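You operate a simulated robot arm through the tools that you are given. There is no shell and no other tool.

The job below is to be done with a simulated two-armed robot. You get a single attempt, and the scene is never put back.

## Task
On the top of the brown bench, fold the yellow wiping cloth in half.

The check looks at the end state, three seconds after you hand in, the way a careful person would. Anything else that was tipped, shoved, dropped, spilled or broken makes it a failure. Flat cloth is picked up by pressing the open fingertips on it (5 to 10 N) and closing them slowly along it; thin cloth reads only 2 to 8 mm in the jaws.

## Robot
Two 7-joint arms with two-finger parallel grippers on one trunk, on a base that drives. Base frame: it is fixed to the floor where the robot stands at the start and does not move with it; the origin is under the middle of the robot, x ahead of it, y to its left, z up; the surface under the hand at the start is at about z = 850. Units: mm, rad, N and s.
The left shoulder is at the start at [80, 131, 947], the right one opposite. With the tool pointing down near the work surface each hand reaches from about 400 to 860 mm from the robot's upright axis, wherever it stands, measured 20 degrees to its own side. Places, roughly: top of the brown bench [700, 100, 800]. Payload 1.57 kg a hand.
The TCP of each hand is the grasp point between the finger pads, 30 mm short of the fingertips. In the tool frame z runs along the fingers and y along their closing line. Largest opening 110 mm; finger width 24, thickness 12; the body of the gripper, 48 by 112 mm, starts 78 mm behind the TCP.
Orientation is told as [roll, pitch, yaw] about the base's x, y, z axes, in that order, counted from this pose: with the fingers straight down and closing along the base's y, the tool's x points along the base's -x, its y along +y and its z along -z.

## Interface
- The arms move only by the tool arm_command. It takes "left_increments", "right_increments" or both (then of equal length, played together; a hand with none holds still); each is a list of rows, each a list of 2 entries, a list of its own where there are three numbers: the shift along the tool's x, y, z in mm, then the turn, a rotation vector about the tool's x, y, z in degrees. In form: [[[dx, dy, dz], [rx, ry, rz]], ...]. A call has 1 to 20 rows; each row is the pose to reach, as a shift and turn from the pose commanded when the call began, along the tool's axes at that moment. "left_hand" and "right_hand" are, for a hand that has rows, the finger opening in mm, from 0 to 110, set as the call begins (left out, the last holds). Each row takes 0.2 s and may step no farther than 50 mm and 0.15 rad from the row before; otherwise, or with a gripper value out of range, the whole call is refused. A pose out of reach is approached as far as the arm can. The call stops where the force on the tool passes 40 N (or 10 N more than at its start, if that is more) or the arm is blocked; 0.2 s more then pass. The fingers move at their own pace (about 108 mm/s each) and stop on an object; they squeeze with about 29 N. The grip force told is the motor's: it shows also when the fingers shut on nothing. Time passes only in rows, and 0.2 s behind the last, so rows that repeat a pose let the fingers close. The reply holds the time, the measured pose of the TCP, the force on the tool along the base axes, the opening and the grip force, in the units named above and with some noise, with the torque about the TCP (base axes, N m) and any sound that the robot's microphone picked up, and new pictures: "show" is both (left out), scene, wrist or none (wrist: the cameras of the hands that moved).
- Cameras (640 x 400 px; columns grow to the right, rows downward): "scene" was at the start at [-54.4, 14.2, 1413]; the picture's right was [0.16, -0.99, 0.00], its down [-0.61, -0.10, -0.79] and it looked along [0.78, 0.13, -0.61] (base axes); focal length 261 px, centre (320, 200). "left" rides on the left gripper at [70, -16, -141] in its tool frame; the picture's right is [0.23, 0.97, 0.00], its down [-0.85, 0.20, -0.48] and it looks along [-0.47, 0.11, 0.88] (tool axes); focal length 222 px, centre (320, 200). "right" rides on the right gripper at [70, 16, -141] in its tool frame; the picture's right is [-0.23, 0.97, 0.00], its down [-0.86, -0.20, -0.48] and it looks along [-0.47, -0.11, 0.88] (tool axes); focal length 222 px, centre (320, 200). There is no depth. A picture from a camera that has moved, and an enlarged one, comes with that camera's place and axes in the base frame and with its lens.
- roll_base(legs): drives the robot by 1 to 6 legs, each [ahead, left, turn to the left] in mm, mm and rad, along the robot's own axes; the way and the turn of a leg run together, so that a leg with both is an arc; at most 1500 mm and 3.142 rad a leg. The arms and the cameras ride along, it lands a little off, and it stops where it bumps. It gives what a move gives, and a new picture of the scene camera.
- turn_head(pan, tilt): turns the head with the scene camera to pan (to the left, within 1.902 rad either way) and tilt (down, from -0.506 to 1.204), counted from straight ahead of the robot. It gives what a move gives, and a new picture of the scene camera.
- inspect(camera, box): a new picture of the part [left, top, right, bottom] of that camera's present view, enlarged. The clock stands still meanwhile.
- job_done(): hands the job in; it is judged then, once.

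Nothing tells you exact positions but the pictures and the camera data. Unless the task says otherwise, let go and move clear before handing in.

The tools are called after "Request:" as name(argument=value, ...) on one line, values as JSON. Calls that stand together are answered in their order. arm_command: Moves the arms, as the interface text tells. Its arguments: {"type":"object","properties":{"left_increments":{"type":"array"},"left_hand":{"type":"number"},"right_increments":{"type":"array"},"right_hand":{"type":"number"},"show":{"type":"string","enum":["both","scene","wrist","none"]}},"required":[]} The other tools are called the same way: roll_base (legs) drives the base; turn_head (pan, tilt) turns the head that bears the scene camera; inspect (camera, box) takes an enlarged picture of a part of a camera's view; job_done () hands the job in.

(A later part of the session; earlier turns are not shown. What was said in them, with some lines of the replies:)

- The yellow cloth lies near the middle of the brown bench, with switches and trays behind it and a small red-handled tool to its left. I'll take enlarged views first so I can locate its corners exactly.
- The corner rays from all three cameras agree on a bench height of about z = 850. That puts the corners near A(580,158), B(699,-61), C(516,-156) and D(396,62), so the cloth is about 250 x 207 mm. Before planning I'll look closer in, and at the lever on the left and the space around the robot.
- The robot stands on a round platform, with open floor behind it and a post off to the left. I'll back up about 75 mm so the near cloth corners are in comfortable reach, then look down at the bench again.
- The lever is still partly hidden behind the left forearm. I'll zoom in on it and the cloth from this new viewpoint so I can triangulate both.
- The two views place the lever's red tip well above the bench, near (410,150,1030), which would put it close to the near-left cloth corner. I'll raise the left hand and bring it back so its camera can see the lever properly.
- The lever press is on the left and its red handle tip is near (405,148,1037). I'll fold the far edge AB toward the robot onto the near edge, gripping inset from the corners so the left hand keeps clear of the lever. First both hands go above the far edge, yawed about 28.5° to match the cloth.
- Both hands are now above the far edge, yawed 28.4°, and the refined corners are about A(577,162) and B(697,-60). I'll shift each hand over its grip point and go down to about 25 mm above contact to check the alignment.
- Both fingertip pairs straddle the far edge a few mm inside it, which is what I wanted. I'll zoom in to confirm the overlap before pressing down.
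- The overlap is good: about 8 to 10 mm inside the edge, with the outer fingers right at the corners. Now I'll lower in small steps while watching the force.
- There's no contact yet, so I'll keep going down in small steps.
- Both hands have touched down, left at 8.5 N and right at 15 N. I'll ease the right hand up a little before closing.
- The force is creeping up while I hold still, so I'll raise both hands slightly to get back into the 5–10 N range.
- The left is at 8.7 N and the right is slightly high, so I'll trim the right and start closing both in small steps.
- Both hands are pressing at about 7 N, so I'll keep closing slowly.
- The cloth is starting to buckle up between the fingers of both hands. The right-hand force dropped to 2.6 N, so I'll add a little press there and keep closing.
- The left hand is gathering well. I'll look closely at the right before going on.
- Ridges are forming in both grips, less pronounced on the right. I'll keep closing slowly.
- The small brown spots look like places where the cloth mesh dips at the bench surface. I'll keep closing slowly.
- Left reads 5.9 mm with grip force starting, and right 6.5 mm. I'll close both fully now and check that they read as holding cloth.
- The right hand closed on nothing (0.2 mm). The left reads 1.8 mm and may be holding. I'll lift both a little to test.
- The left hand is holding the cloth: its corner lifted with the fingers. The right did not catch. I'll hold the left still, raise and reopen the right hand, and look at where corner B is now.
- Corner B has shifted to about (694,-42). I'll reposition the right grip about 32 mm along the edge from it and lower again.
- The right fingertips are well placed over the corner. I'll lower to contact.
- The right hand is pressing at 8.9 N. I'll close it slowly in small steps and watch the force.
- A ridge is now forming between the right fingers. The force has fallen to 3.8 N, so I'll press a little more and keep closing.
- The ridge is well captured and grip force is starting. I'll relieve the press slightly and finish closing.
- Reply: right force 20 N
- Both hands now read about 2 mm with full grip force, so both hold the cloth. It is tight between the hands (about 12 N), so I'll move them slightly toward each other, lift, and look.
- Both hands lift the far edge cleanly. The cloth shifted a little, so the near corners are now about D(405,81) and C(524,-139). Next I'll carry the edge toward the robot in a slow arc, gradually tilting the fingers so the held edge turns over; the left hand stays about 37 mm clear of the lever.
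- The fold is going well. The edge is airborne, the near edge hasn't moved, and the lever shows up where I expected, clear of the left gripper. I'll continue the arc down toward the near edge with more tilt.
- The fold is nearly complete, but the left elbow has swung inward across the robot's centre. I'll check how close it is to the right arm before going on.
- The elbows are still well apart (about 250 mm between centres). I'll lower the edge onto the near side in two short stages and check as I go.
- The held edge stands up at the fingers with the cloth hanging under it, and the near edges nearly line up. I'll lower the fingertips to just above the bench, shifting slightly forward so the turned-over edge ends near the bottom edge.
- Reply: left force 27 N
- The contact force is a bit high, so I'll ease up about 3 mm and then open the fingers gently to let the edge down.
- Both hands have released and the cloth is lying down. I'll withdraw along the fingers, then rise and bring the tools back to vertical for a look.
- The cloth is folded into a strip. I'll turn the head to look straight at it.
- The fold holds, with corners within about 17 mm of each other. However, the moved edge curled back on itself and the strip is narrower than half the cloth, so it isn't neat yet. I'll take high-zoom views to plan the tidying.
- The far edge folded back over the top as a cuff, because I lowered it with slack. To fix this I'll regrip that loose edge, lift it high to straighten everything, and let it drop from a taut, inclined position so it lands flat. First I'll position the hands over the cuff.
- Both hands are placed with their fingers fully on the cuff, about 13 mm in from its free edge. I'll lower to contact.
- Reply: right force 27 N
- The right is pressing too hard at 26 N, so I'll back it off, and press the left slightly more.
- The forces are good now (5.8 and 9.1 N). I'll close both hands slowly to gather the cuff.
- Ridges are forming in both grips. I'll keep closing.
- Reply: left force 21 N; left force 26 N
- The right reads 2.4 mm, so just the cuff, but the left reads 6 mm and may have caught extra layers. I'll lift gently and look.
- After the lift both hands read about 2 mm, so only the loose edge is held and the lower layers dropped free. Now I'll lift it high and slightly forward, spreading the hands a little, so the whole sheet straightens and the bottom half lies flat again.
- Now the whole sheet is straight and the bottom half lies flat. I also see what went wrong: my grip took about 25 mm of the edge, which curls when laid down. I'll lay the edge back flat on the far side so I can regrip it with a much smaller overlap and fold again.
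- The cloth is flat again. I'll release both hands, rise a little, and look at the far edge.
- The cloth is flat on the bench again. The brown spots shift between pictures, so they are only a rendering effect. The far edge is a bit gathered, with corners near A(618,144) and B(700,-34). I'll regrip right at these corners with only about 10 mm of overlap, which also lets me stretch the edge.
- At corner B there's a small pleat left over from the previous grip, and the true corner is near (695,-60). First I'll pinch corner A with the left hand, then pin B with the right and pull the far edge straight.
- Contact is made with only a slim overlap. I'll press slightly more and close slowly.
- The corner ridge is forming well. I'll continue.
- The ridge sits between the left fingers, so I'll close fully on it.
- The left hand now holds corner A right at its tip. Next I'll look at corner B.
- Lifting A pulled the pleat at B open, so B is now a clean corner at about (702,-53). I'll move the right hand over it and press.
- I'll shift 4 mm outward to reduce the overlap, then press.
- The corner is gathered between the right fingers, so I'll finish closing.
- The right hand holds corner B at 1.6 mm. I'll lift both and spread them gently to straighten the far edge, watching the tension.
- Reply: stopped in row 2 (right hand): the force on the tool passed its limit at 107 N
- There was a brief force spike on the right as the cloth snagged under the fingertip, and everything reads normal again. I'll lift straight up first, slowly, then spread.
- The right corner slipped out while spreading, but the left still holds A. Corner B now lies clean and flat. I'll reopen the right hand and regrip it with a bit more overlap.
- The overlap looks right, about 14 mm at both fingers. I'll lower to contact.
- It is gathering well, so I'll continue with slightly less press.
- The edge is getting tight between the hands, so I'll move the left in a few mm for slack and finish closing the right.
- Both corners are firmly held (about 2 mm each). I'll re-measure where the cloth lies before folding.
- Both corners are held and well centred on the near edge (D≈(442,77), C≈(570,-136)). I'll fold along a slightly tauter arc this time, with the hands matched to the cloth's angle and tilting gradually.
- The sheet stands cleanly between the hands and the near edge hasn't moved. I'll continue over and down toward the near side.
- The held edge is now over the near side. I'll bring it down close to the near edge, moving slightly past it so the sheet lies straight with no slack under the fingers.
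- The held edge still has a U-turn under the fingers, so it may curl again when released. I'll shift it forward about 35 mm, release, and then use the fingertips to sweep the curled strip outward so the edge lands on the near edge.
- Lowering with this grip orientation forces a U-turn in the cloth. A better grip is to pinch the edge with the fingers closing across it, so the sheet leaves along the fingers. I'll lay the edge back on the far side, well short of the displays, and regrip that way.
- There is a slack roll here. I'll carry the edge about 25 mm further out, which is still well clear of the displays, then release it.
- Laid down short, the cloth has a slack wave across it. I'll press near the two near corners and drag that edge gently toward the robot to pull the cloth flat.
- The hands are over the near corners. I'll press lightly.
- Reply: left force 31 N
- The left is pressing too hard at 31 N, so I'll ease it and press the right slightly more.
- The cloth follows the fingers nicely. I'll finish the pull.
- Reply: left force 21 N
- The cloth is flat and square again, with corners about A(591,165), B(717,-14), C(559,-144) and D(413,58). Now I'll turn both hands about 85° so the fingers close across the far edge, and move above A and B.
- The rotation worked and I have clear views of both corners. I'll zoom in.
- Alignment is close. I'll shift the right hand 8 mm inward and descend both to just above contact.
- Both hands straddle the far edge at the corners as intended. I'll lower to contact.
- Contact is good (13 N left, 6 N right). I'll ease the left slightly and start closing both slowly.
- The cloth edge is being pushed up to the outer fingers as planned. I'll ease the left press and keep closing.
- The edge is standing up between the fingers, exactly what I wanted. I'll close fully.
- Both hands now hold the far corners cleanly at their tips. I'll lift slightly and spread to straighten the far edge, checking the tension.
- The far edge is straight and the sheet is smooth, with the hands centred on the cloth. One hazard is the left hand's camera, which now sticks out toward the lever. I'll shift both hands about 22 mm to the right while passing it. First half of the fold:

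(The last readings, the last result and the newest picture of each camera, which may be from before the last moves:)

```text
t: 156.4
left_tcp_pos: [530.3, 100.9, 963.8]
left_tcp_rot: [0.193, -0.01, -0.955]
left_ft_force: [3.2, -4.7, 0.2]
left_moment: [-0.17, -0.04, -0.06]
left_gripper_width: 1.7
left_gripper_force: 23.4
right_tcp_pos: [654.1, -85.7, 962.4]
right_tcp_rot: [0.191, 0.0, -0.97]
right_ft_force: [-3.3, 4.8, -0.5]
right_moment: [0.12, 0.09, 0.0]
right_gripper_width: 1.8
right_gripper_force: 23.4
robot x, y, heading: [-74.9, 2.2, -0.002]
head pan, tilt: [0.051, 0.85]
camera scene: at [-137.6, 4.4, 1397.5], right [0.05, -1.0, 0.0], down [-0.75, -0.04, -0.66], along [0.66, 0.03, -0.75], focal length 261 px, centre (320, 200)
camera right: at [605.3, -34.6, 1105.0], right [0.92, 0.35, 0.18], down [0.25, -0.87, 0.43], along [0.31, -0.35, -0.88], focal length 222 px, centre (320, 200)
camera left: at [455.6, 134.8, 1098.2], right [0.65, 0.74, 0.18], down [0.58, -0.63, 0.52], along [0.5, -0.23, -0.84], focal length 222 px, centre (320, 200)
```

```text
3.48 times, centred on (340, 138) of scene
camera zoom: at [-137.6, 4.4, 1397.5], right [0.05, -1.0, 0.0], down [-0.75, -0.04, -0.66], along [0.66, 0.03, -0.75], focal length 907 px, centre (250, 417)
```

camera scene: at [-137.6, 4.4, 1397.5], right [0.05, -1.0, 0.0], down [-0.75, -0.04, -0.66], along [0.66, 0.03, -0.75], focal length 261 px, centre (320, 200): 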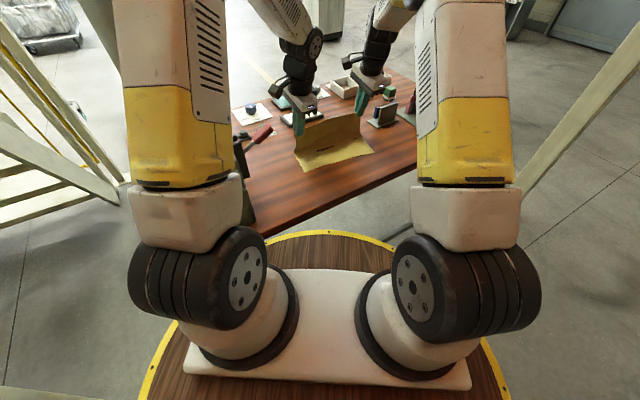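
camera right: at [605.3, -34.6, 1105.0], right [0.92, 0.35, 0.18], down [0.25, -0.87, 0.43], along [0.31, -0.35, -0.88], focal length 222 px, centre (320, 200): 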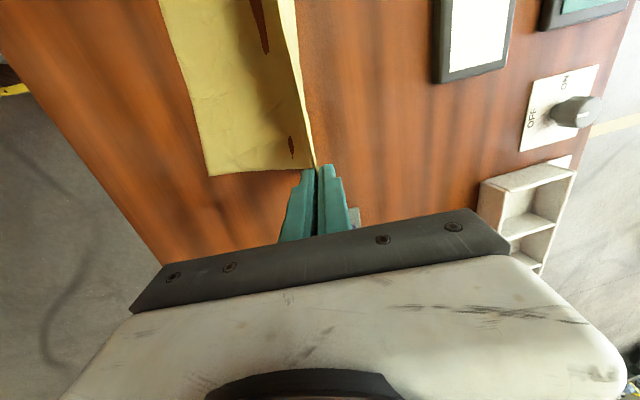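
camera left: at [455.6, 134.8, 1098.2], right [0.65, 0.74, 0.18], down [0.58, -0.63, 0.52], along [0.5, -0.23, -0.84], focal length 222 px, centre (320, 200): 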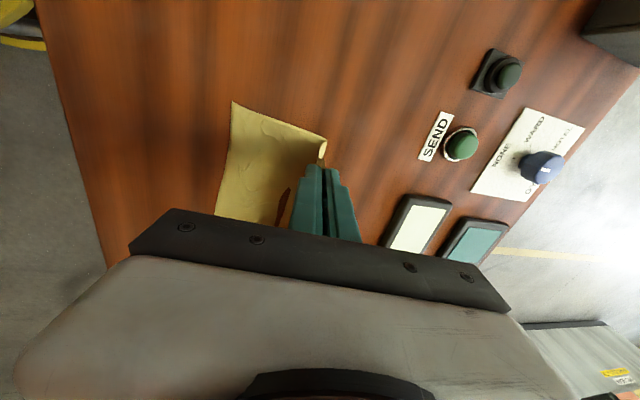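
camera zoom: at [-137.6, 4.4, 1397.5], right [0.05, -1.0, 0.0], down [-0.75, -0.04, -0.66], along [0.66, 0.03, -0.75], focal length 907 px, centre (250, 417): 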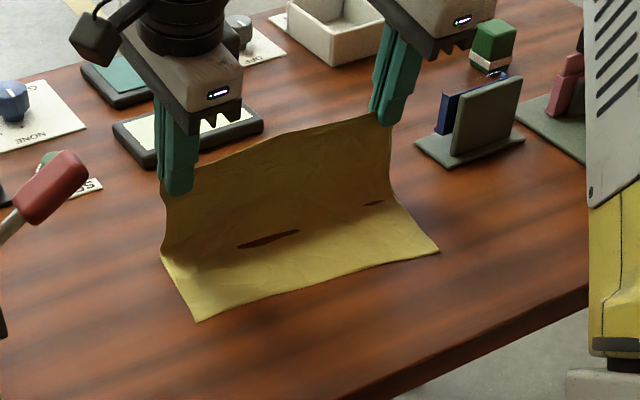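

The sheet stands smooth and straight. The near edge has turned slightly (D≈(453,79), C≈(561,-142)), so the right hand needs to travel a bit further. I'll continue over with increasing tilt, passing the lever with clearance.

Request:
arm_command(left_increments=[[[0.4, -2.8, 0.1], [-1, 0, 0]], [[0.7, -5.6, 0.2], [-2, 0, 0]], [[1.1, -8.5, 0.8], [-3, 0, 0]], [[1.4, -11.4, 1.4], [-4, 0, 0]], [[1.8, -14.6, 2.4], [-5, 0, 0]], [[2.2, -17.9, 3.3], [-6, 0, 0]], [[2.6, -21.1, 4.4], [-7, 0, 0]], [[3, -24.3, 5.5], [-8, 0, 0]], [[3.5, -27.8, 6.8], [-9, 0, 0]], [[3.9, -31.3, 8], [-10, 0, 0]], [[4.4, -35, 9.5], [-11.2, 0, 0]], [[4.8, -38.7, 11.1], [-12.5, 0, 0]], [[5.3, -42.4, 12.9], [-13.7, 0, 0]], [[5.7, -46.1, 14.7], [-15, 0, 0]], [[6.2, -49.8, 16.8], [-16, 0, 0]], [[6.6, -53.4, 18.9], [-17, 0, 0]], [[7, -57.2, 21.6], [-18, 0, 0]], [[7.4, -61, 24.3], [-19, 0, 0]], [[7.8, -64.6, 27.4], [-20, 0, 0]], [[8.2, -68.1, 30.5], [-21, 0, 0]]], right_increments=[[[0.6, -4.3, -1], [-1, 0, 0]], [[1.2, -8.7, -1.9], [-2, 0, 0]], [[1.8, -13.1, -2.6], [-3, 0, 0]], [[2.3, -17.5, -3.3], [-4, 0, 0]], [[2.9, -22, -3.6], [-5, 0, 0]], [[3.5, -26.5, -3.8], [-6, 0, 0]], [[4.1, -31.1, -3.7], [-7, 0, 0]], [[4.7, -35.7, -3.6], [-8, 0, 0]], [[5.3, -40.4, -3], [-9, 0, 0]], [[5.8, -45, -2.3], [-10, 0, 0]], [[6.4, -49.6, -1.3], [-11.2, 0, 0]], [[6.9, -54.1, -0.2], [-12.5, 0, 0]], [[7.5, -58.8, 1.2], [-13.7, 0, 0]], [[8, -63.5, 2.6], [-15, 0, 0]], [[8.6, -68.2, 4.7], [-16, 0, 0]], [[9.1, -72.8, 6.8], [-17, 0, 0]], [[9.6, -77.3, 9.4], [-18, 0, 0]], [[10.1, -81.8, 12], [-19, 0, 0]], [[10.6, -86.1, 15.2], [-20, 0, 0]], [[11.1, -90.5, 18.3], [-21, 0, 0]]], show="both")

Request:
inspect(camera="scene", box=[250, 80, 430, 195])

```text
t: 160.6
left_tcp_pos: [477.1, 72.8, 920.1]
left_tcp_rot: [0.558, -0.011, -0.956]
left_ft_force: [0.7, -2.6, 0.4]
left_moment: [-0.08, 0.02, -0.05]
left_gripper_width: 1.6
left_gripper_force: 23.3
right_tcp_pos: [578.6, -125.2, 927.5]
right_tcp_rot: [0.558, 0.0, -0.969]
right_ft_force: [-1.4, 3.0, 0.0]
right_moment: [0.0, 0.04, 0.05]
right_gripper_width: 2.0
right_gripper_force: 23.6
robot x, y, heading: [-77.4, -0.3, 0.002]
head pan, tilt: [0.051, 0.85]
camera scene: at [-137.7, 4.5, 1397.4], right [0.05, -1.0, 0.0], down [-0.75, -0.04, -0.66], along [0.66, 0.03, -0.75], focal length 261 px, centre (320, 200)
camera right: at [488.5, -101.8, 1056.5], right [0.81, 0.28, 0.52], down [0.14, -0.94, 0.3], along [0.57, -0.17, -0.8], focal length 222 px, centre (320, 200)
camera left: at [364.2, 79.4, 1030.8], right [0.54, 0.67, 0.51], down [0.42, -0.74, 0.52], along [0.73, -0.06, -0.68], focal length 222 px, centre (320, 200)
```

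scene: 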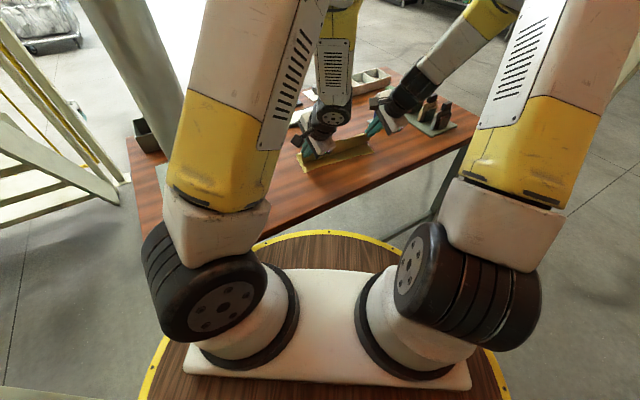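
right: 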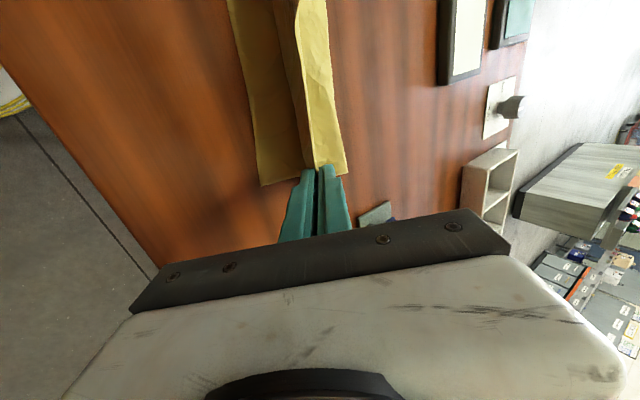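
left: 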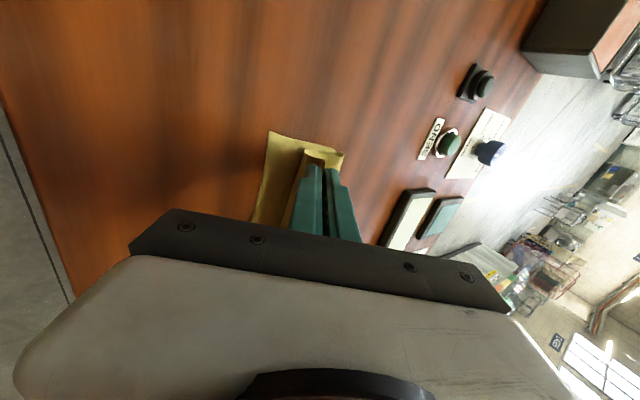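

```text
3.48 times, centred on (340, 138) of scene
camera zoom: at [-137.7, 4.5, 1397.4], right [0.05, -1.0, 0.0], down [-0.75, -0.04, -0.66], along [0.66, 0.03, -0.75], focal length 907 px, centre (250, 417)
```

zoom: 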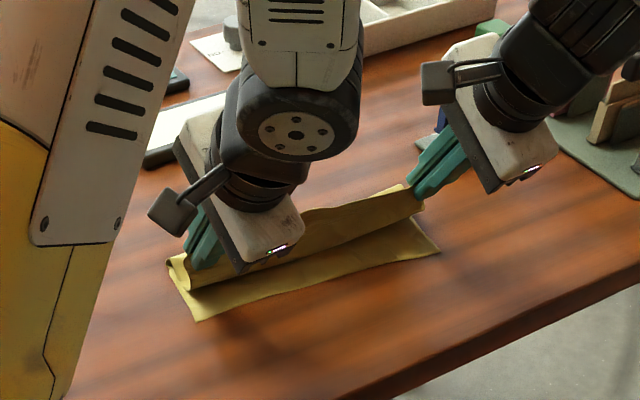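

The fold is going over cleanly and the camera box has cleared the lever. I'll check the side profile from the wrist cameras before lowering.

Request:
inspect(camera="right", box=[200, 0, 400, 240])

Request:
inspect(camera="left", box=[220, 100, 400, 240])

Request:
inspect(camera="scene", box=[285, 125, 385, 180])

```text
1.67 times, centred on (300, 120) of right
camera zoom: at [488.5, -101.8, 1056.5], right [0.81, 0.28, 0.52], down [0.14, -0.94, 0.3], along [0.57, -0.17, -0.8], focal length 370 px, centre (353, 333)
```

zoom: 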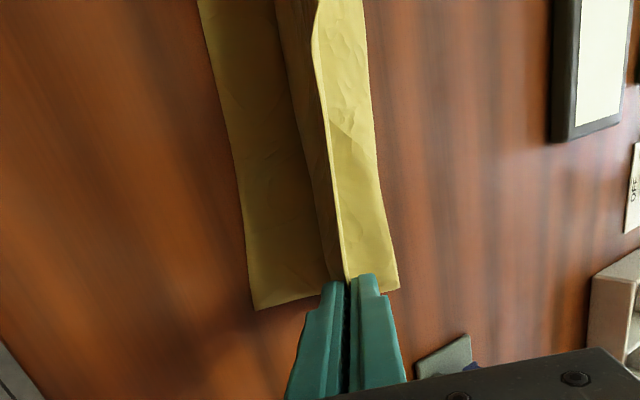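

```text
2.86 times, centred on (310, 170) of left
camera zoom: at [364.2, 79.4, 1030.8], right [0.54, 0.67, 0.51], down [0.42, -0.74, 0.52], along [0.73, -0.06, -0.68], focal length 635 px, centre (349, 286)
```

zoom: 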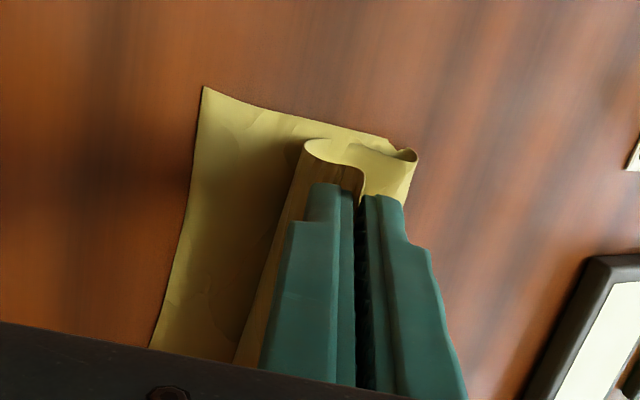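

```text
6.40 times, centred on (335, 152) of scene
camera zoom: at [-137.7, 4.5, 1397.4], right [0.05, -1.0, 0.0], down [-0.75, -0.04, -0.66], along [0.66, 0.03, -0.75], focal length 1669 px, centre (224, 504)
```

zoom: 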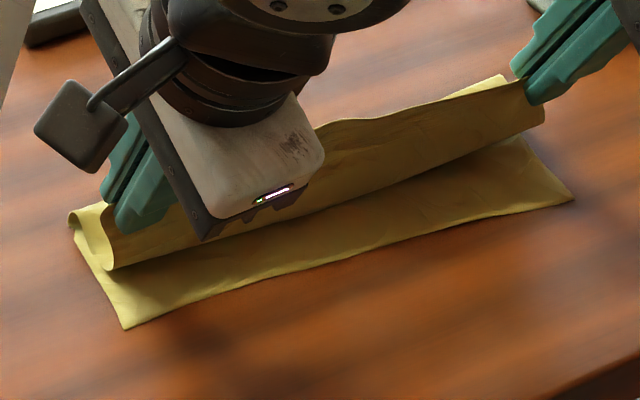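

The edge now stands as an upturned lip leaning outward, which is the right shape. I'll lower it while moving slightly toward the robot so the lip lays flat along the near edge.

Request:
arm_command(left_increments=[[[0.6, -5.2, 1.2], [-0.5, 0, 0]], [[1.1, -10.5, 2.4], [-1, 0, 0]], [[1.7, -15.7, 3.6], [-1.5, 0, 0]], [[2.3, -21, 4.8], [-2, 0, 0]], [[2.8, -25.6, 6.2], [-2.5, 0, 0]], [[3.3, -30.2, 7.6], [-3, 0, 0]], [[3.8, -34.9, 9], [-3.5, 0, 0]], [[4.3, -39.5, 10.4], [-4, 0, 0]], [[4.4, -42.7, 13.3], [-4.5, 0, 0]], [[4.6, -46, 16.2], [-5, 0, 0]], [[4.6, -46, 16.2], [-5, 0, 0]]], right_increments=[[[0.7, -7.1, 2.2], [-0.5, 0, 0]], [[1.3, -14.2, 4.4], [-1, 0, 0]], [[2, -21.3, 6.7], [-1.5, 0, 0]], [[2.7, -28.4, 8.9], [-2, 0, 0]], [[3.1, -33, 10.3], [-2.5, 0, 0]], [[3.6, -37.6, 11.7], [-3, 0, 0]], [[4, -42.2, 13.1], [-3.5, 0, 0]], [[4.5, -46.9, 14.5], [-4, 0, 0]], [[4.6, -50.1, 17.4], [-4.5, 0, 0]], [[4.8, -53.4, 20.3], [-5, 0, 0]], [[4.8, -53.4, 20.3], [-5, 0, 0]]], show="both")

Request:
inspect(camera="right", box=[200, 0, 400, 240])

Request:
inspect(camera="left", box=[220, 100, 400, 240])

Request:
inspect(camera="scene", box=[285, 125, 385, 180])

```text
t: 163.0
left_tcp_pos: [448.7, 58.7, 882.8]
left_tcp_rot: [0.647, -0.011, -0.953]
left_ft_force: [-1.0, -1.0, 11.8]
left_moment: [0.11, 0.01, -0.03]
left_gripper_width: 1.8
left_gripper_force: 23.6
right_tcp_pos: [546.2, -139.9, 882.0]
right_tcp_rot: [0.646, -0.002, -0.966]
right_ft_force: [-0.8, 0.6, -0.1]
right_moment: [0.01, 0.03, -0.01]
right_gripper_width: 1.8
right_gripper_force: 23.4
robot x, y, heading: [-74.7, -1.3, 0.003]
head pan, tilt: [0.051, 0.85]
camera scene: at [-138.1, 4.2, 1397.4], right [0.05, -1.0, 0.0], down [-0.75, -0.04, -0.66], along [0.66, 0.03, -0.75], focal length 261 px, centre (320, 200)
camera right: at [446.8, -123.3, 1005.4], right [0.77, 0.25, 0.59], down [0.12, -0.96, 0.26], along [0.63, -0.13, -0.77], focal length 222 px, centre (320, 200)
camera left: at [328.1, 58.9, 984.0], right [0.5, 0.64, 0.58], down [0.39, -0.77, 0.51], along [0.78, -0.03, -0.63], focal length 222 px, centre (320, 200)
```

scene: 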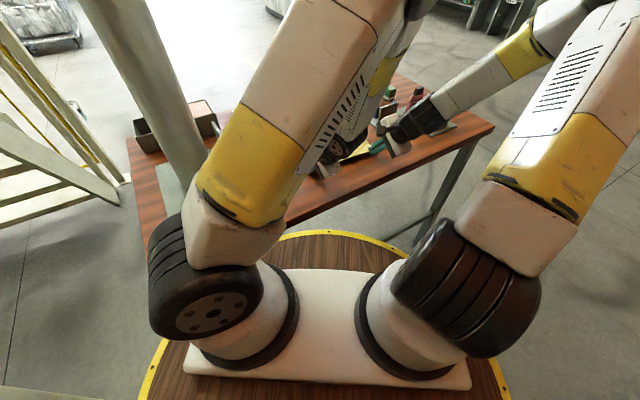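
right: 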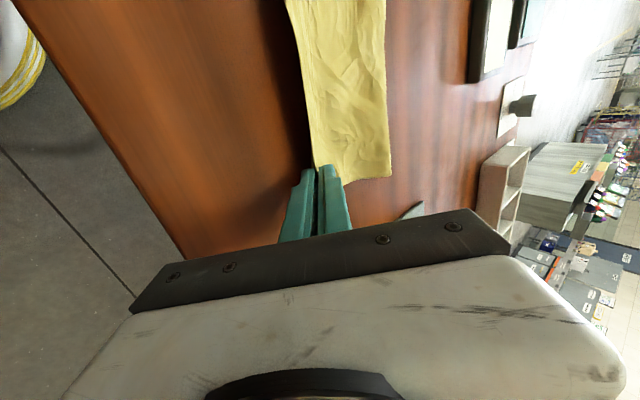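
left: 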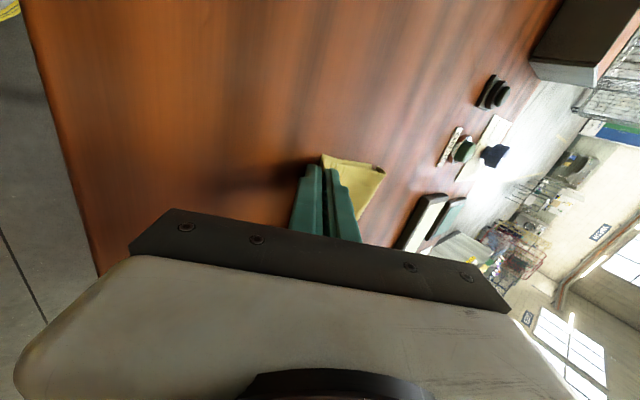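

```text
1.67 times, centred on (300, 120) of right
camera zoom: at [446.8, -123.3, 1005.4], right [0.77, 0.25, 0.59], down [0.12, -0.96, 0.26], along [0.63, -0.13, -0.77], focal length 370 px, centre (353, 333)
```

zoom: 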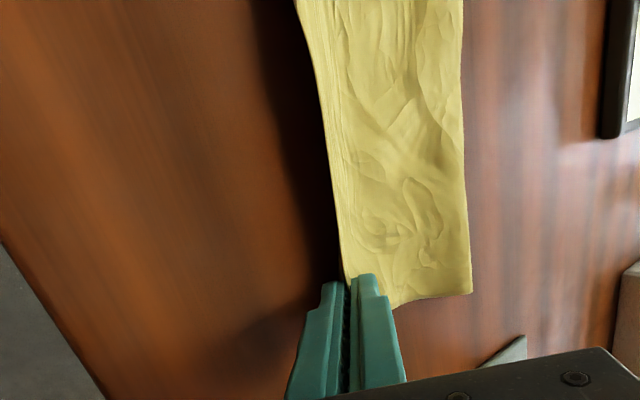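

```text
2.86 times, centred on (310, 170) of left
camera zoom: at [328.1, 58.9, 984.0], right [0.5, 0.64, 0.58], down [0.39, -0.77, 0.51], along [0.78, -0.03, -0.63], focal length 635 px, centre (349, 286)
```

zoom: 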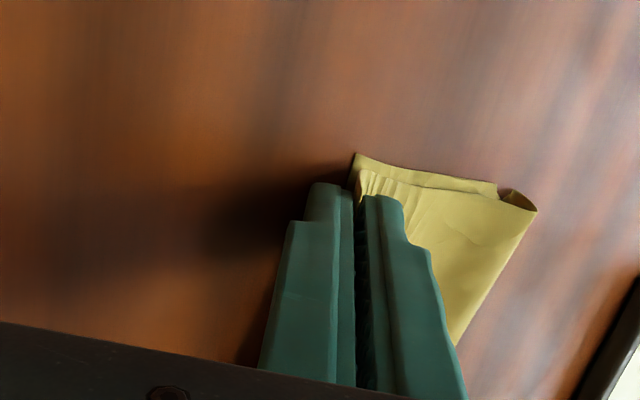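

```text
6.40 times, centred on (335, 152) of scene
camera zoom: at [-138.1, 4.2, 1397.4], right [0.05, -1.0, 0.0], down [-0.75, -0.04, -0.66], along [0.66, 0.03, -0.75], focal length 1669 px, centre (224, 504)
```

zoom: 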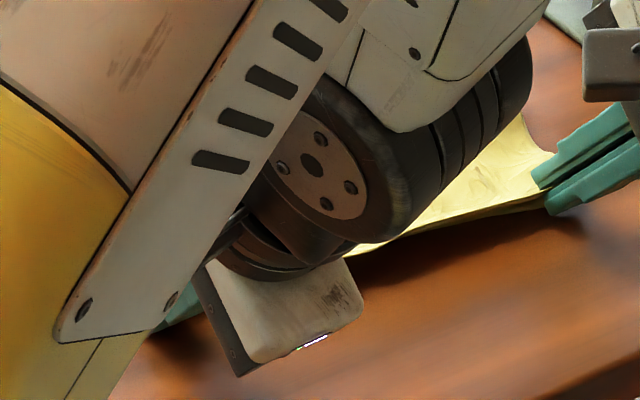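

Now the top layer lies flat, with the fold at about 97 mm (103 is ideal) and the held edge right along the near edge. The edge would overhang by about 15 mm, so I'll ease the hands up and forward about 9 mm before releasing.

Request:
arm_command(left_increments=[[[0, 1.8, -2.4], [0, 0, 0]], [[0, 3.6, -4.8], [0, 0, 0]], [[-0.4, 5.4, -3.5], [0, 0, 0]], [[-0.8, 7.2, -2.2], [0, 0, 0]], [[-1.1, 9, -0.8], [0, 0, 0]], [[-1.4, 10.7, 0.6], [0, 0, 0]], [[-1.4, 9.5, 2.2], [0, 0, 0]], [[-1.4, 9.5, 2.2], [0, 0, 0]]], right_increments=[[[0, 1.8, -2.4], [0, 0, 0]], [[0, 3.6, -4.8], [0, 0, 0]], [[-0.3, 5.4, -3.5], [0, 0, 0]], [[-0.7, 7.2, -2.2], [0, 0, 0]], [[-1, 9, -0.8], [0, 0, 0]], [[-1.3, 10.7, 0.6], [0, 0, 0]], [[-1.3, 9.5, 2.2], [0, 0, 0]], [[-1.3, 9.5, 2.2], [0, 0, 0]]], show="none")

Request:
inspect(camera="right", box=[200, 0, 400, 240])

Request:
inspect(camera="left", box=[220, 100, 400, 240])

```text
t: 164.8
left_tcp_pos: [456.6, 61.3, 884.6]
left_tcp_rot: [0.645, -0.011, -0.955]
left_ft_force: [1.5, -1.9, 0.7]
left_moment: [-0.1, -0.01, -0.05]
left_gripper_width: 1.7
left_gripper_force: 23.2
right_tcp_pos: [554.2, -137.9, 886.0]
right_tcp_rot: [0.643, -0.001, -0.969]
right_ft_force: [0.0, 1.6, -0.6]
right_moment: [0.02, 0.02, 0.03]
right_gripper_width: 1.7
right_gripper_force: 23.2
robot x, y, heading: [-76.1, 0.9, -0.003]
head pan, tilt: [0.051, 0.85]
```

```text
1.67 times, centred on (300, 120) of right
camera zoom: at [455.6, -120.0, 1009.2], right [0.77, 0.25, 0.58], down [0.12, -0.96, 0.26], along [0.63, -0.13, -0.77], focal length 370 px, centre (353, 333)
```

zoom: 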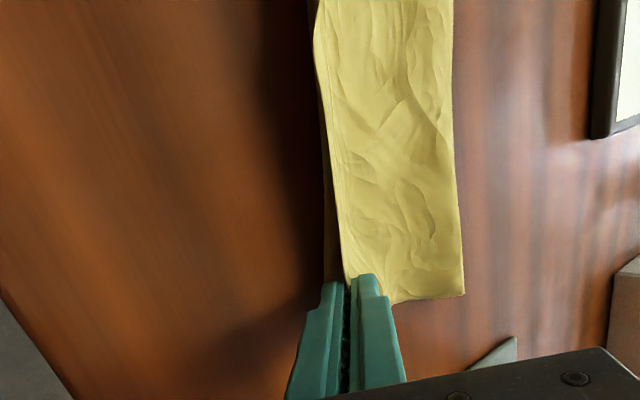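

```text
2.86 times, centred on (310, 170) of left
camera zoom: at [336.2, 62.6, 987.7], right [0.5, 0.64, 0.58], down [0.39, -0.77, 0.51], along [0.77, -0.03, -0.63], focal length 635 px, centre (349, 286)
```

zoom: 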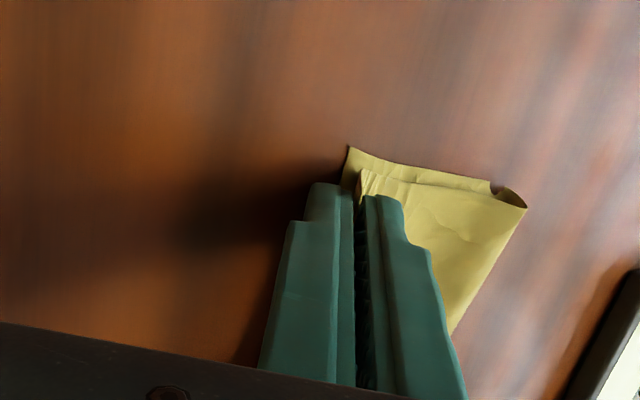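

The bottom edge now peeks out just beside the top edge. I'll release gently and withdraw along the finger direction so the lip falls outward.

Request:
arm_command(left_increments=[[[0, 0, 0], [0, 0, 0]], [[0, 0, 0], [0, 0, 0]]], right_increments=[[[0, 0, 0], [0, 0, 0]], [[0, 0, 0], [0, 0, 0]]], left_hand=8, right_hand=8, show="none")

Request:
arm_command(left_increments=[[[0, 0, -4], [0, 0, 0]], [[0, 0, -10], [0, 0, 0]], [[0, 0, -18], [0, 0, 0]], [[0, 0, -28], [0, 0, 0]], [[0, 0, -40], [0, 0, 0]], [[0, 0, -40], [0, 0, 0]]], right_increments=[[[0, 0, -4], [0, 0, 0]], [[0, 0, -10], [0, 0, 0]], [[0, 0, -18], [0, 0, 0]], [[0, 0, -28], [0, 0, 0]], [[0, 0, -40], [0, 0, 0]], [[0, 0, -40], [0, 0, 0]]], left_hand=16, right_hand=16, show="wrist")

Request:
inspect(camera="right", box=[200, 0, 460, 240])

Request:
inspect(camera="left", box=[220, 80, 440, 240])

```text
t: 165.4
left_tcp_pos: [456.0, 61.4, 884.4]
left_tcp_rot: [0.646, -0.009, -0.953]
left_ft_force: [1.0, -0.2, -0.2]
left_moment: [0.02, 0.02, 0.0]
left_gripper_width: 8.0
left_gripper_force: 0.0
right_tcp_pos: [554.7, -137.6, 886.2]
right_tcp_rot: [0.644, -0.001, -0.968]
right_ft_force: [0.2, -0.1, -0.3]
right_moment: [-0.01, 0.02, -0.01]
right_gripper_width: 7.8
right_gripper_force: 0.0
robot x, y, heading: [-72.5, 1.2, 0.0]
head pan, tilt: [0.051, 0.85]
```

```text
t: 166.8
left_tcp_pos: [437.2, 47.5, 916.4]
left_tcp_rot: [0.645, -0.008, -0.955]
left_ft_force: [0.3, -0.4, -0.5]
left_moment: [0.03, -0.01, -0.03]
left_gripper_width: 16.1
left_gripper_force: 0.0
right_tcp_pos: [533.9, -151.5, 917.7]
right_tcp_rot: [0.644, -0.001, -0.969]
right_ft_force: [-0.5, 0.4, 0.0]
right_moment: [0.0, -0.01, 0.02]
right_gripper_width: 16.0
right_gripper_force: 0.0
robot x, y, heading: [-76.3, -3.9, -0.001]
head pan, tilt: [0.051, 0.85]
camera right: at [435.4, -133.9, 1040.9], right [0.77, 0.25, 0.58], down [0.12, -0.96, 0.26], along [0.63, -0.13, -0.77], focal length 222 px, centre (320, 200)
camera left: at [317.4, 48.8, 1019.8], right [0.5, 0.64, 0.58], down [0.39, -0.77, 0.51], along [0.77, -0.03, -0.63], focal length 222 px, centre (320, 200)
```

right: 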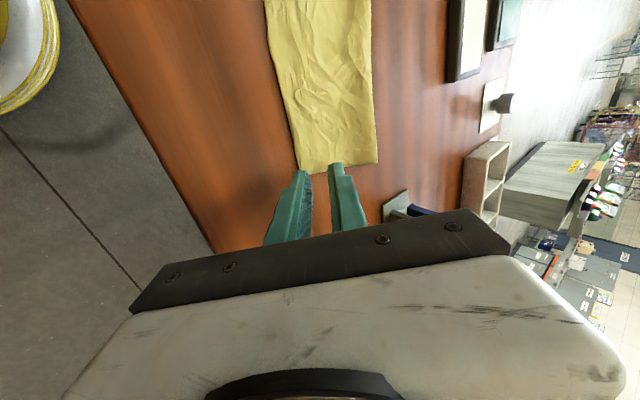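
left: 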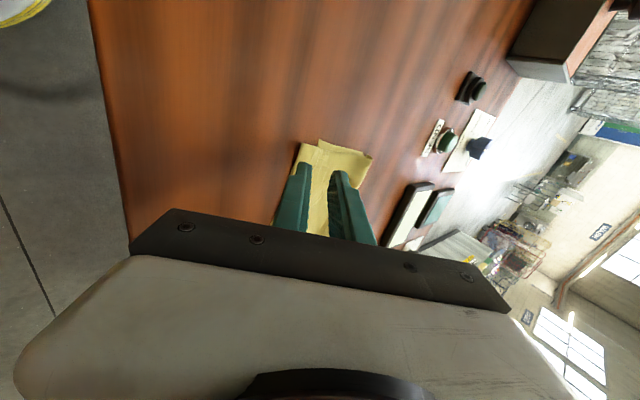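

```text
1.67 times, centred on (330, 120) of right
camera zoom: at [435.4, -133.9, 1040.9], right [0.77, 0.25, 0.58], down [0.12, -0.96, 0.26], along [0.63, -0.13, -0.77], focal length 370 px, centre (303, 333)
```

zoom: 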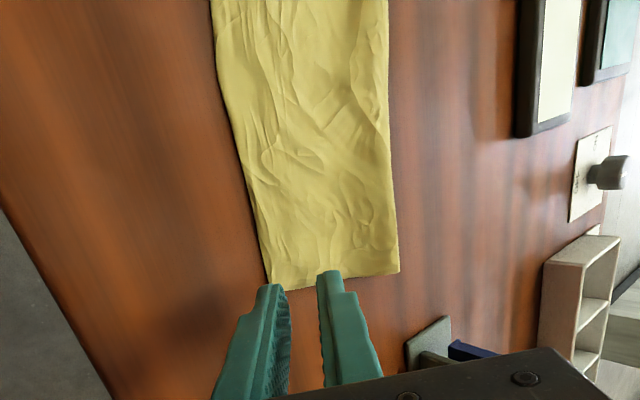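

```text
2.50 times, centred on (330, 160) of left
camera zoom: at [317.4, 48.8, 1019.8], right [0.5, 0.64, 0.58], down [0.39, -0.77, 0.51], along [0.77, -0.03, -0.63], focal length 555 px, centre (295, 300)
```

zoom: 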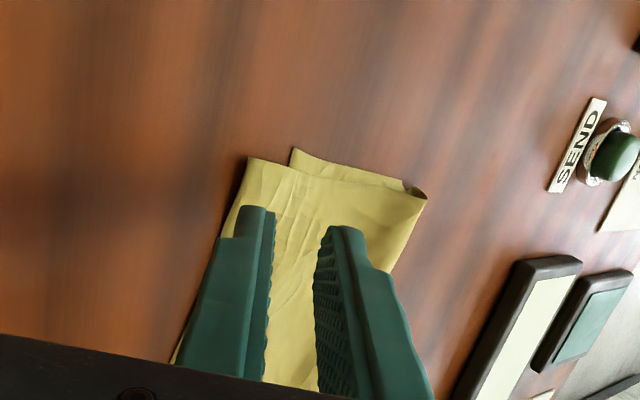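

The edge fell outward and lies flat, which is a clean fold. I'll withdraw upward and look from above.

Request:
arm_command(left_increments=[[[0, 18, -24], [0, 0, 0]], [[0, 36, -48], [0, 0, 0]], [[0, 54, -72], [5, 0, 0]], [[0, 72, -96], [10, 0, 0]], [[0, 90, -120], [16, 0, 0]], [[0, 99, -132], [22, 0, 0]], [[0, 99, -132], [28, 0, 0]], [[0, 99, -132], [34, 0, 0]], [[0, 99, -132], [37, 0, 0]], [[0, 99, -132], [37, 0, 0]]], right_increments=[[[0, 18, -24], [0, 0, 0]], [[0, 36, -48], [0, 0, 0]], [[0, 54, -72], [5, 0, 0]], [[0, 72, -96], [10, 0, 0]], [[0, 90, -120], [16, 0, 0]], [[0, 99, -132], [22, 0, 0]], [[0, 99, -132], [28, 0, 0]], [[0, 99, -132], [34, 0, 0]], [[0, 99, -132], [37, 0, 0]], [[0, 99, -132], [37, 0, 0]]], show="both")

Request:
inspect(camera="scene", box=[270, 110, 410, 195])

Request:
inspect(camera="left", box=[0, 0, 440, 240])

Request:
inspect(camera="right", box=[0, 0, 440, 240])

```text
t: 169.0
left_tcp_pos: [435.5, 49.2, 1081.8]
left_tcp_rot: [-0.001, -0.012, -0.953]
left_ft_force: [-0.1, -0.8, -0.7]
left_moment: [0.0, 0.03, 0.0]
left_gripper_width: 15.9
left_gripper_force: 0.1
right_tcp_pos: [535.6, -150.6, 1082.6]
right_tcp_rot: [-0.002, 0.001, -0.97]
right_ft_force: [-0.3, -0.6, -0.3]
right_moment: [0.02, -0.02, 0.0]
right_gripper_width: 15.9
right_gripper_force: 0.0
robot x, y, heading: [-78.8, -0.5, -0.0]
head pan, tilt: [0.051, 0.85]
camera scene: at [-137.7, 4.3, 1397.4], right [0.05, -1.0, 0.0], down [-0.75, -0.04, -0.66], along [0.66, 0.03, -0.75], focal length 261 px, centre (320, 200)
camera right: at [509.0, -83.4, 1224.4], right [0.93, 0.36, 0.0], down [0.32, -0.82, 0.48], along [0.17, -0.45, -0.88], focal length 222 px, centre (320, 200)
camera left: at [382.2, 98.3, 1223.0], right [0.66, 0.75, 0.0], down [0.65, -0.58, 0.49], along [0.36, -0.33, -0.87], focal length 222 px, centre (320, 200)
```

scene: 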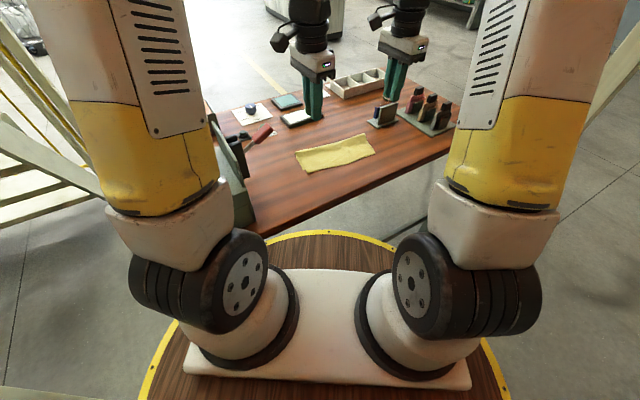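
right: 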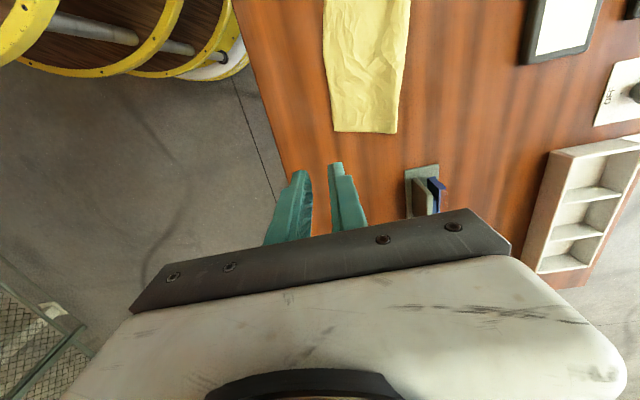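
left: 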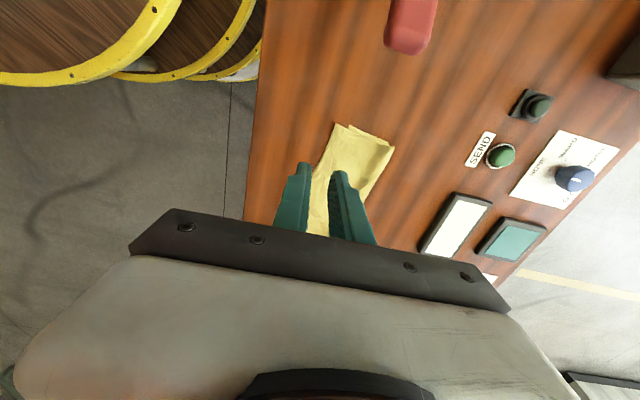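

```text
4.57 times, centred on (340, 152) of scene
camera zoom: at [-137.7, 4.3, 1397.4], right [0.05, -1.0, 0.0], down [-0.75, -0.04, -0.66], along [0.66, 0.03, -0.75], focal length 1192 px, centre (229, 417)
```

zoom: 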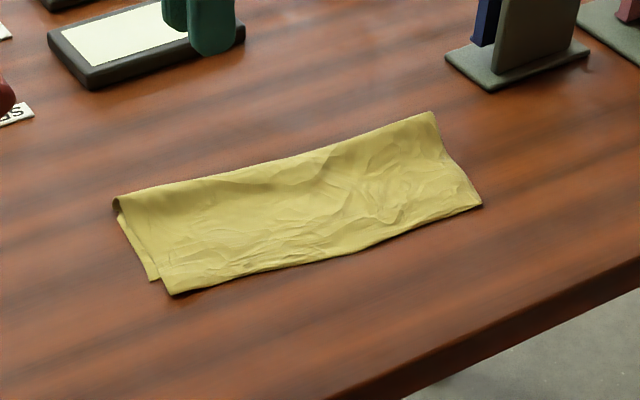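

```text
1.45 times, centred on (220, 120) of left
camera zoom: at [382.2, 98.3, 1223.0], right [0.66, 0.75, 0.0], down [0.65, -0.58, 0.49], along [0.36, -0.33, -0.87], focal length 323 px, centre (466, 316)
```

zoom: 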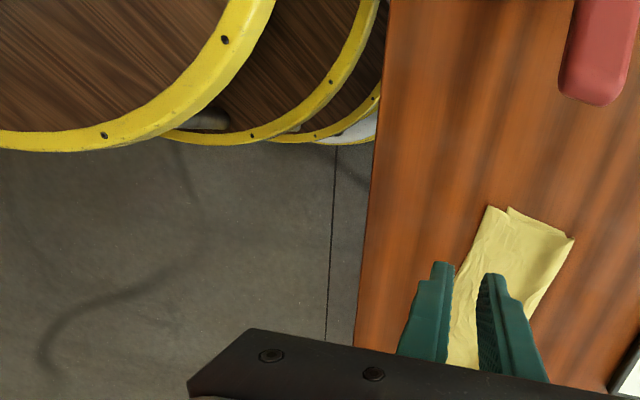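

```text
1.45 times, centred on (220, 120) of right
camera zoom: at [509.0, -83.4, 1224.4], right [0.93, 0.36, 0.0], down [0.32, -0.82, 0.48], along [0.17, -0.45, -0.88], focal length 323 px, centre (466, 316)
```

zoom: 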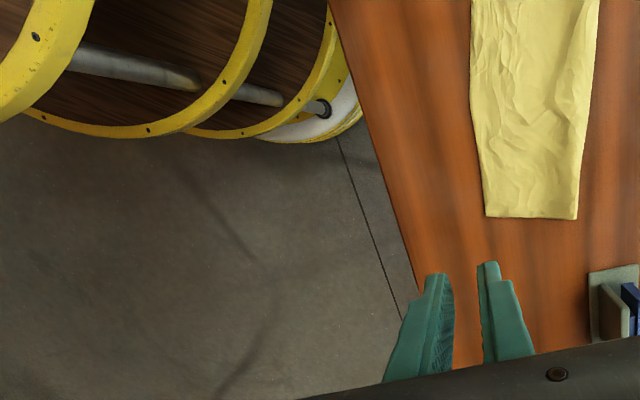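

The cloth is folded neatly in half: B lies on C, and A is within about 20 mm of D. I'll raise the hands clear and check the whole bench against the start.

Request:
arm_command(left_increments=[[[0, 5, -30], [0, 0, 0]], [[0, 10, -60], [0, 0, 0]], [[0, 15, -90], [0, 0, 0]], [[0, 15, -90], [0, 0, 0]]], right_increments=[[[-10, 0, -30], [0, 0, 0]], [[-20, 0, -60], [0, 0, 0]], [[-30, 0, -90], [0, 0, 0]], [[-30, 0, -90], [0, 0, 0]]], show="both")

Request:
inspect(camera="scene", box=[210, 60, 470, 222])

Request:
inspect(camera="scene", box=[285, 125, 385, 180])

```text
t: 170.0
left_tcp_pos: [447.7, 58.3, 1173.0]
left_tcp_rot: [-0.001, -0.009, -0.955]
left_ft_force: [-0.3, 0.1, -1.2]
left_moment: [-0.02, 0.02, -0.02]
left_gripper_width: 15.9
left_gripper_force: 0.1
right_tcp_pos: [551.3, -176.9, 1172.6]
right_tcp_rot: [-0.004, 0.001, -0.968]
right_ft_force: [-0.6, 0.3, 0.2]
right_moment: [-0.02, -0.02, 0.01]
right_gripper_width: 16.1
right_gripper_force: 0.1
robot x, y, heading: [-76.3, 0.0, 0.001]
head pan, tilt: [0.051, 0.85]
camera scene: at [-137.7, 4.3, 1397.4], right [0.05, -1.0, 0.0], down [-0.75, -0.04, -0.66], along [0.66, 0.03, -0.75], focal length 261 px, centre (320, 200)
camera right: at [525.8, -109.2, 1314.4], right [0.93, 0.36, 0.0], down [0.32, -0.82, 0.48], along [0.17, -0.45, -0.88], focal length 222 px, centre (320, 200)
camera left: at [395.3, 106.7, 1313.6], right [0.66, 0.75, 0.0], down [0.65, -0.58, 0.49], along [0.36, -0.32, -0.87], focal length 222 px, centre (320, 200)
```

scene: 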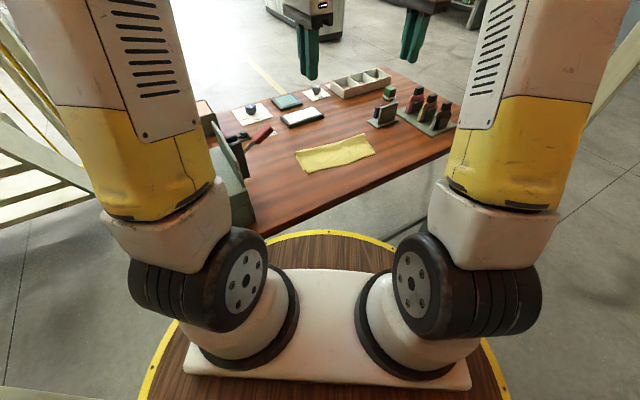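
right: 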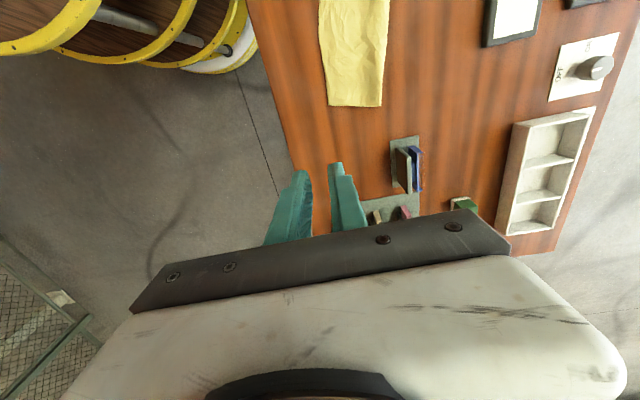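
left: 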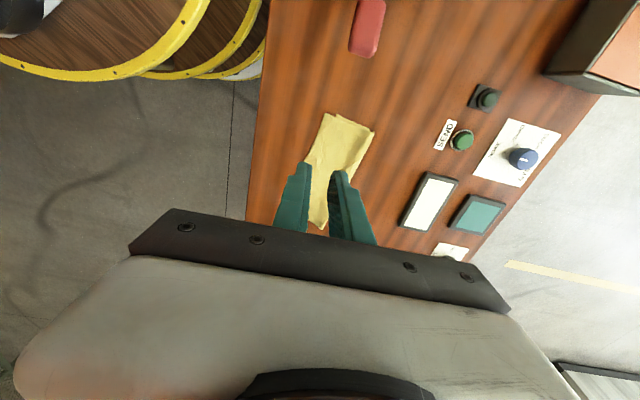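

```text
2.46 times, centred on (340, 141) of scene
camera zoom: at [-137.7, 4.3, 1397.4], right [0.05, -1.0, 0.0], down [-0.75, -0.04, -0.66], along [0.66, 0.03, -0.75], focal length 642 px, centre (271, 345)
```

zoom: 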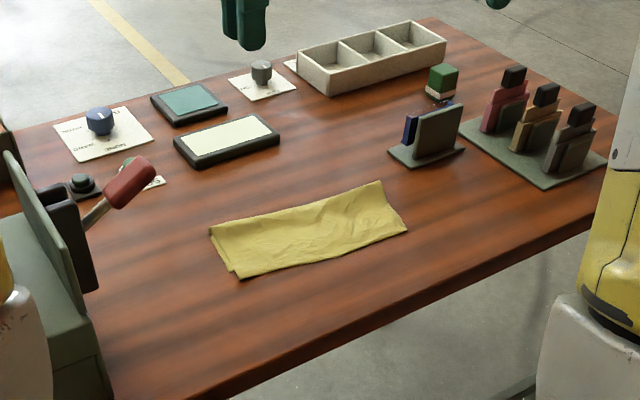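

```text
6.40 times, centred on (335, 152) of scene
camera zoom: at [-137.7, 4.3, 1397.4], right [0.05, -1.0, 0.0], down [-0.75, -0.04, -0.66], along [0.66, 0.03, -0.75], focal length 1669 px, centre (224, 504)
```

zoom: 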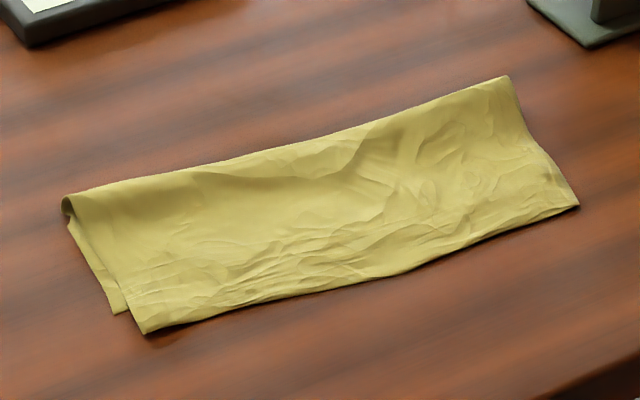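

The cloth lies folded in half on the bench, edge over edge with the left corners within about 20 mm. The lever, buttons, panels, trays and tool racks are all where they started, and both hands are open and clear, so I'm handing in.

Request:
job_done()

```text
The job is handed in.
```

The yellow cloth is folded in half on the brown bench, and I've handed the job in. I don't have the verdict yet.

- **Fold:** the far edge lies over the near edge. The right corners line up, and the left corners are about 20 mm apart, with the top layer slightly overhanging. There are light wrinkles along the near edge.
- **Attempts:** the first fold left the moved edge curled back on top. I unfolded it, tried other grips, and refolded it with a grip that let the edge fall flat.
- **Rest of the bench:** in the last picture the lever, buttons, panels, trays and tool racks are where they started. The robot's base moved back about 75 mm at the start.
- **Force spike:** there was one brief 107 N reading on the right hand while it was lifting the cloth. I think the cloth snagged under the fingertip, and I saw no damage afterwards.

Both hands were open and raised clear when I handed in.
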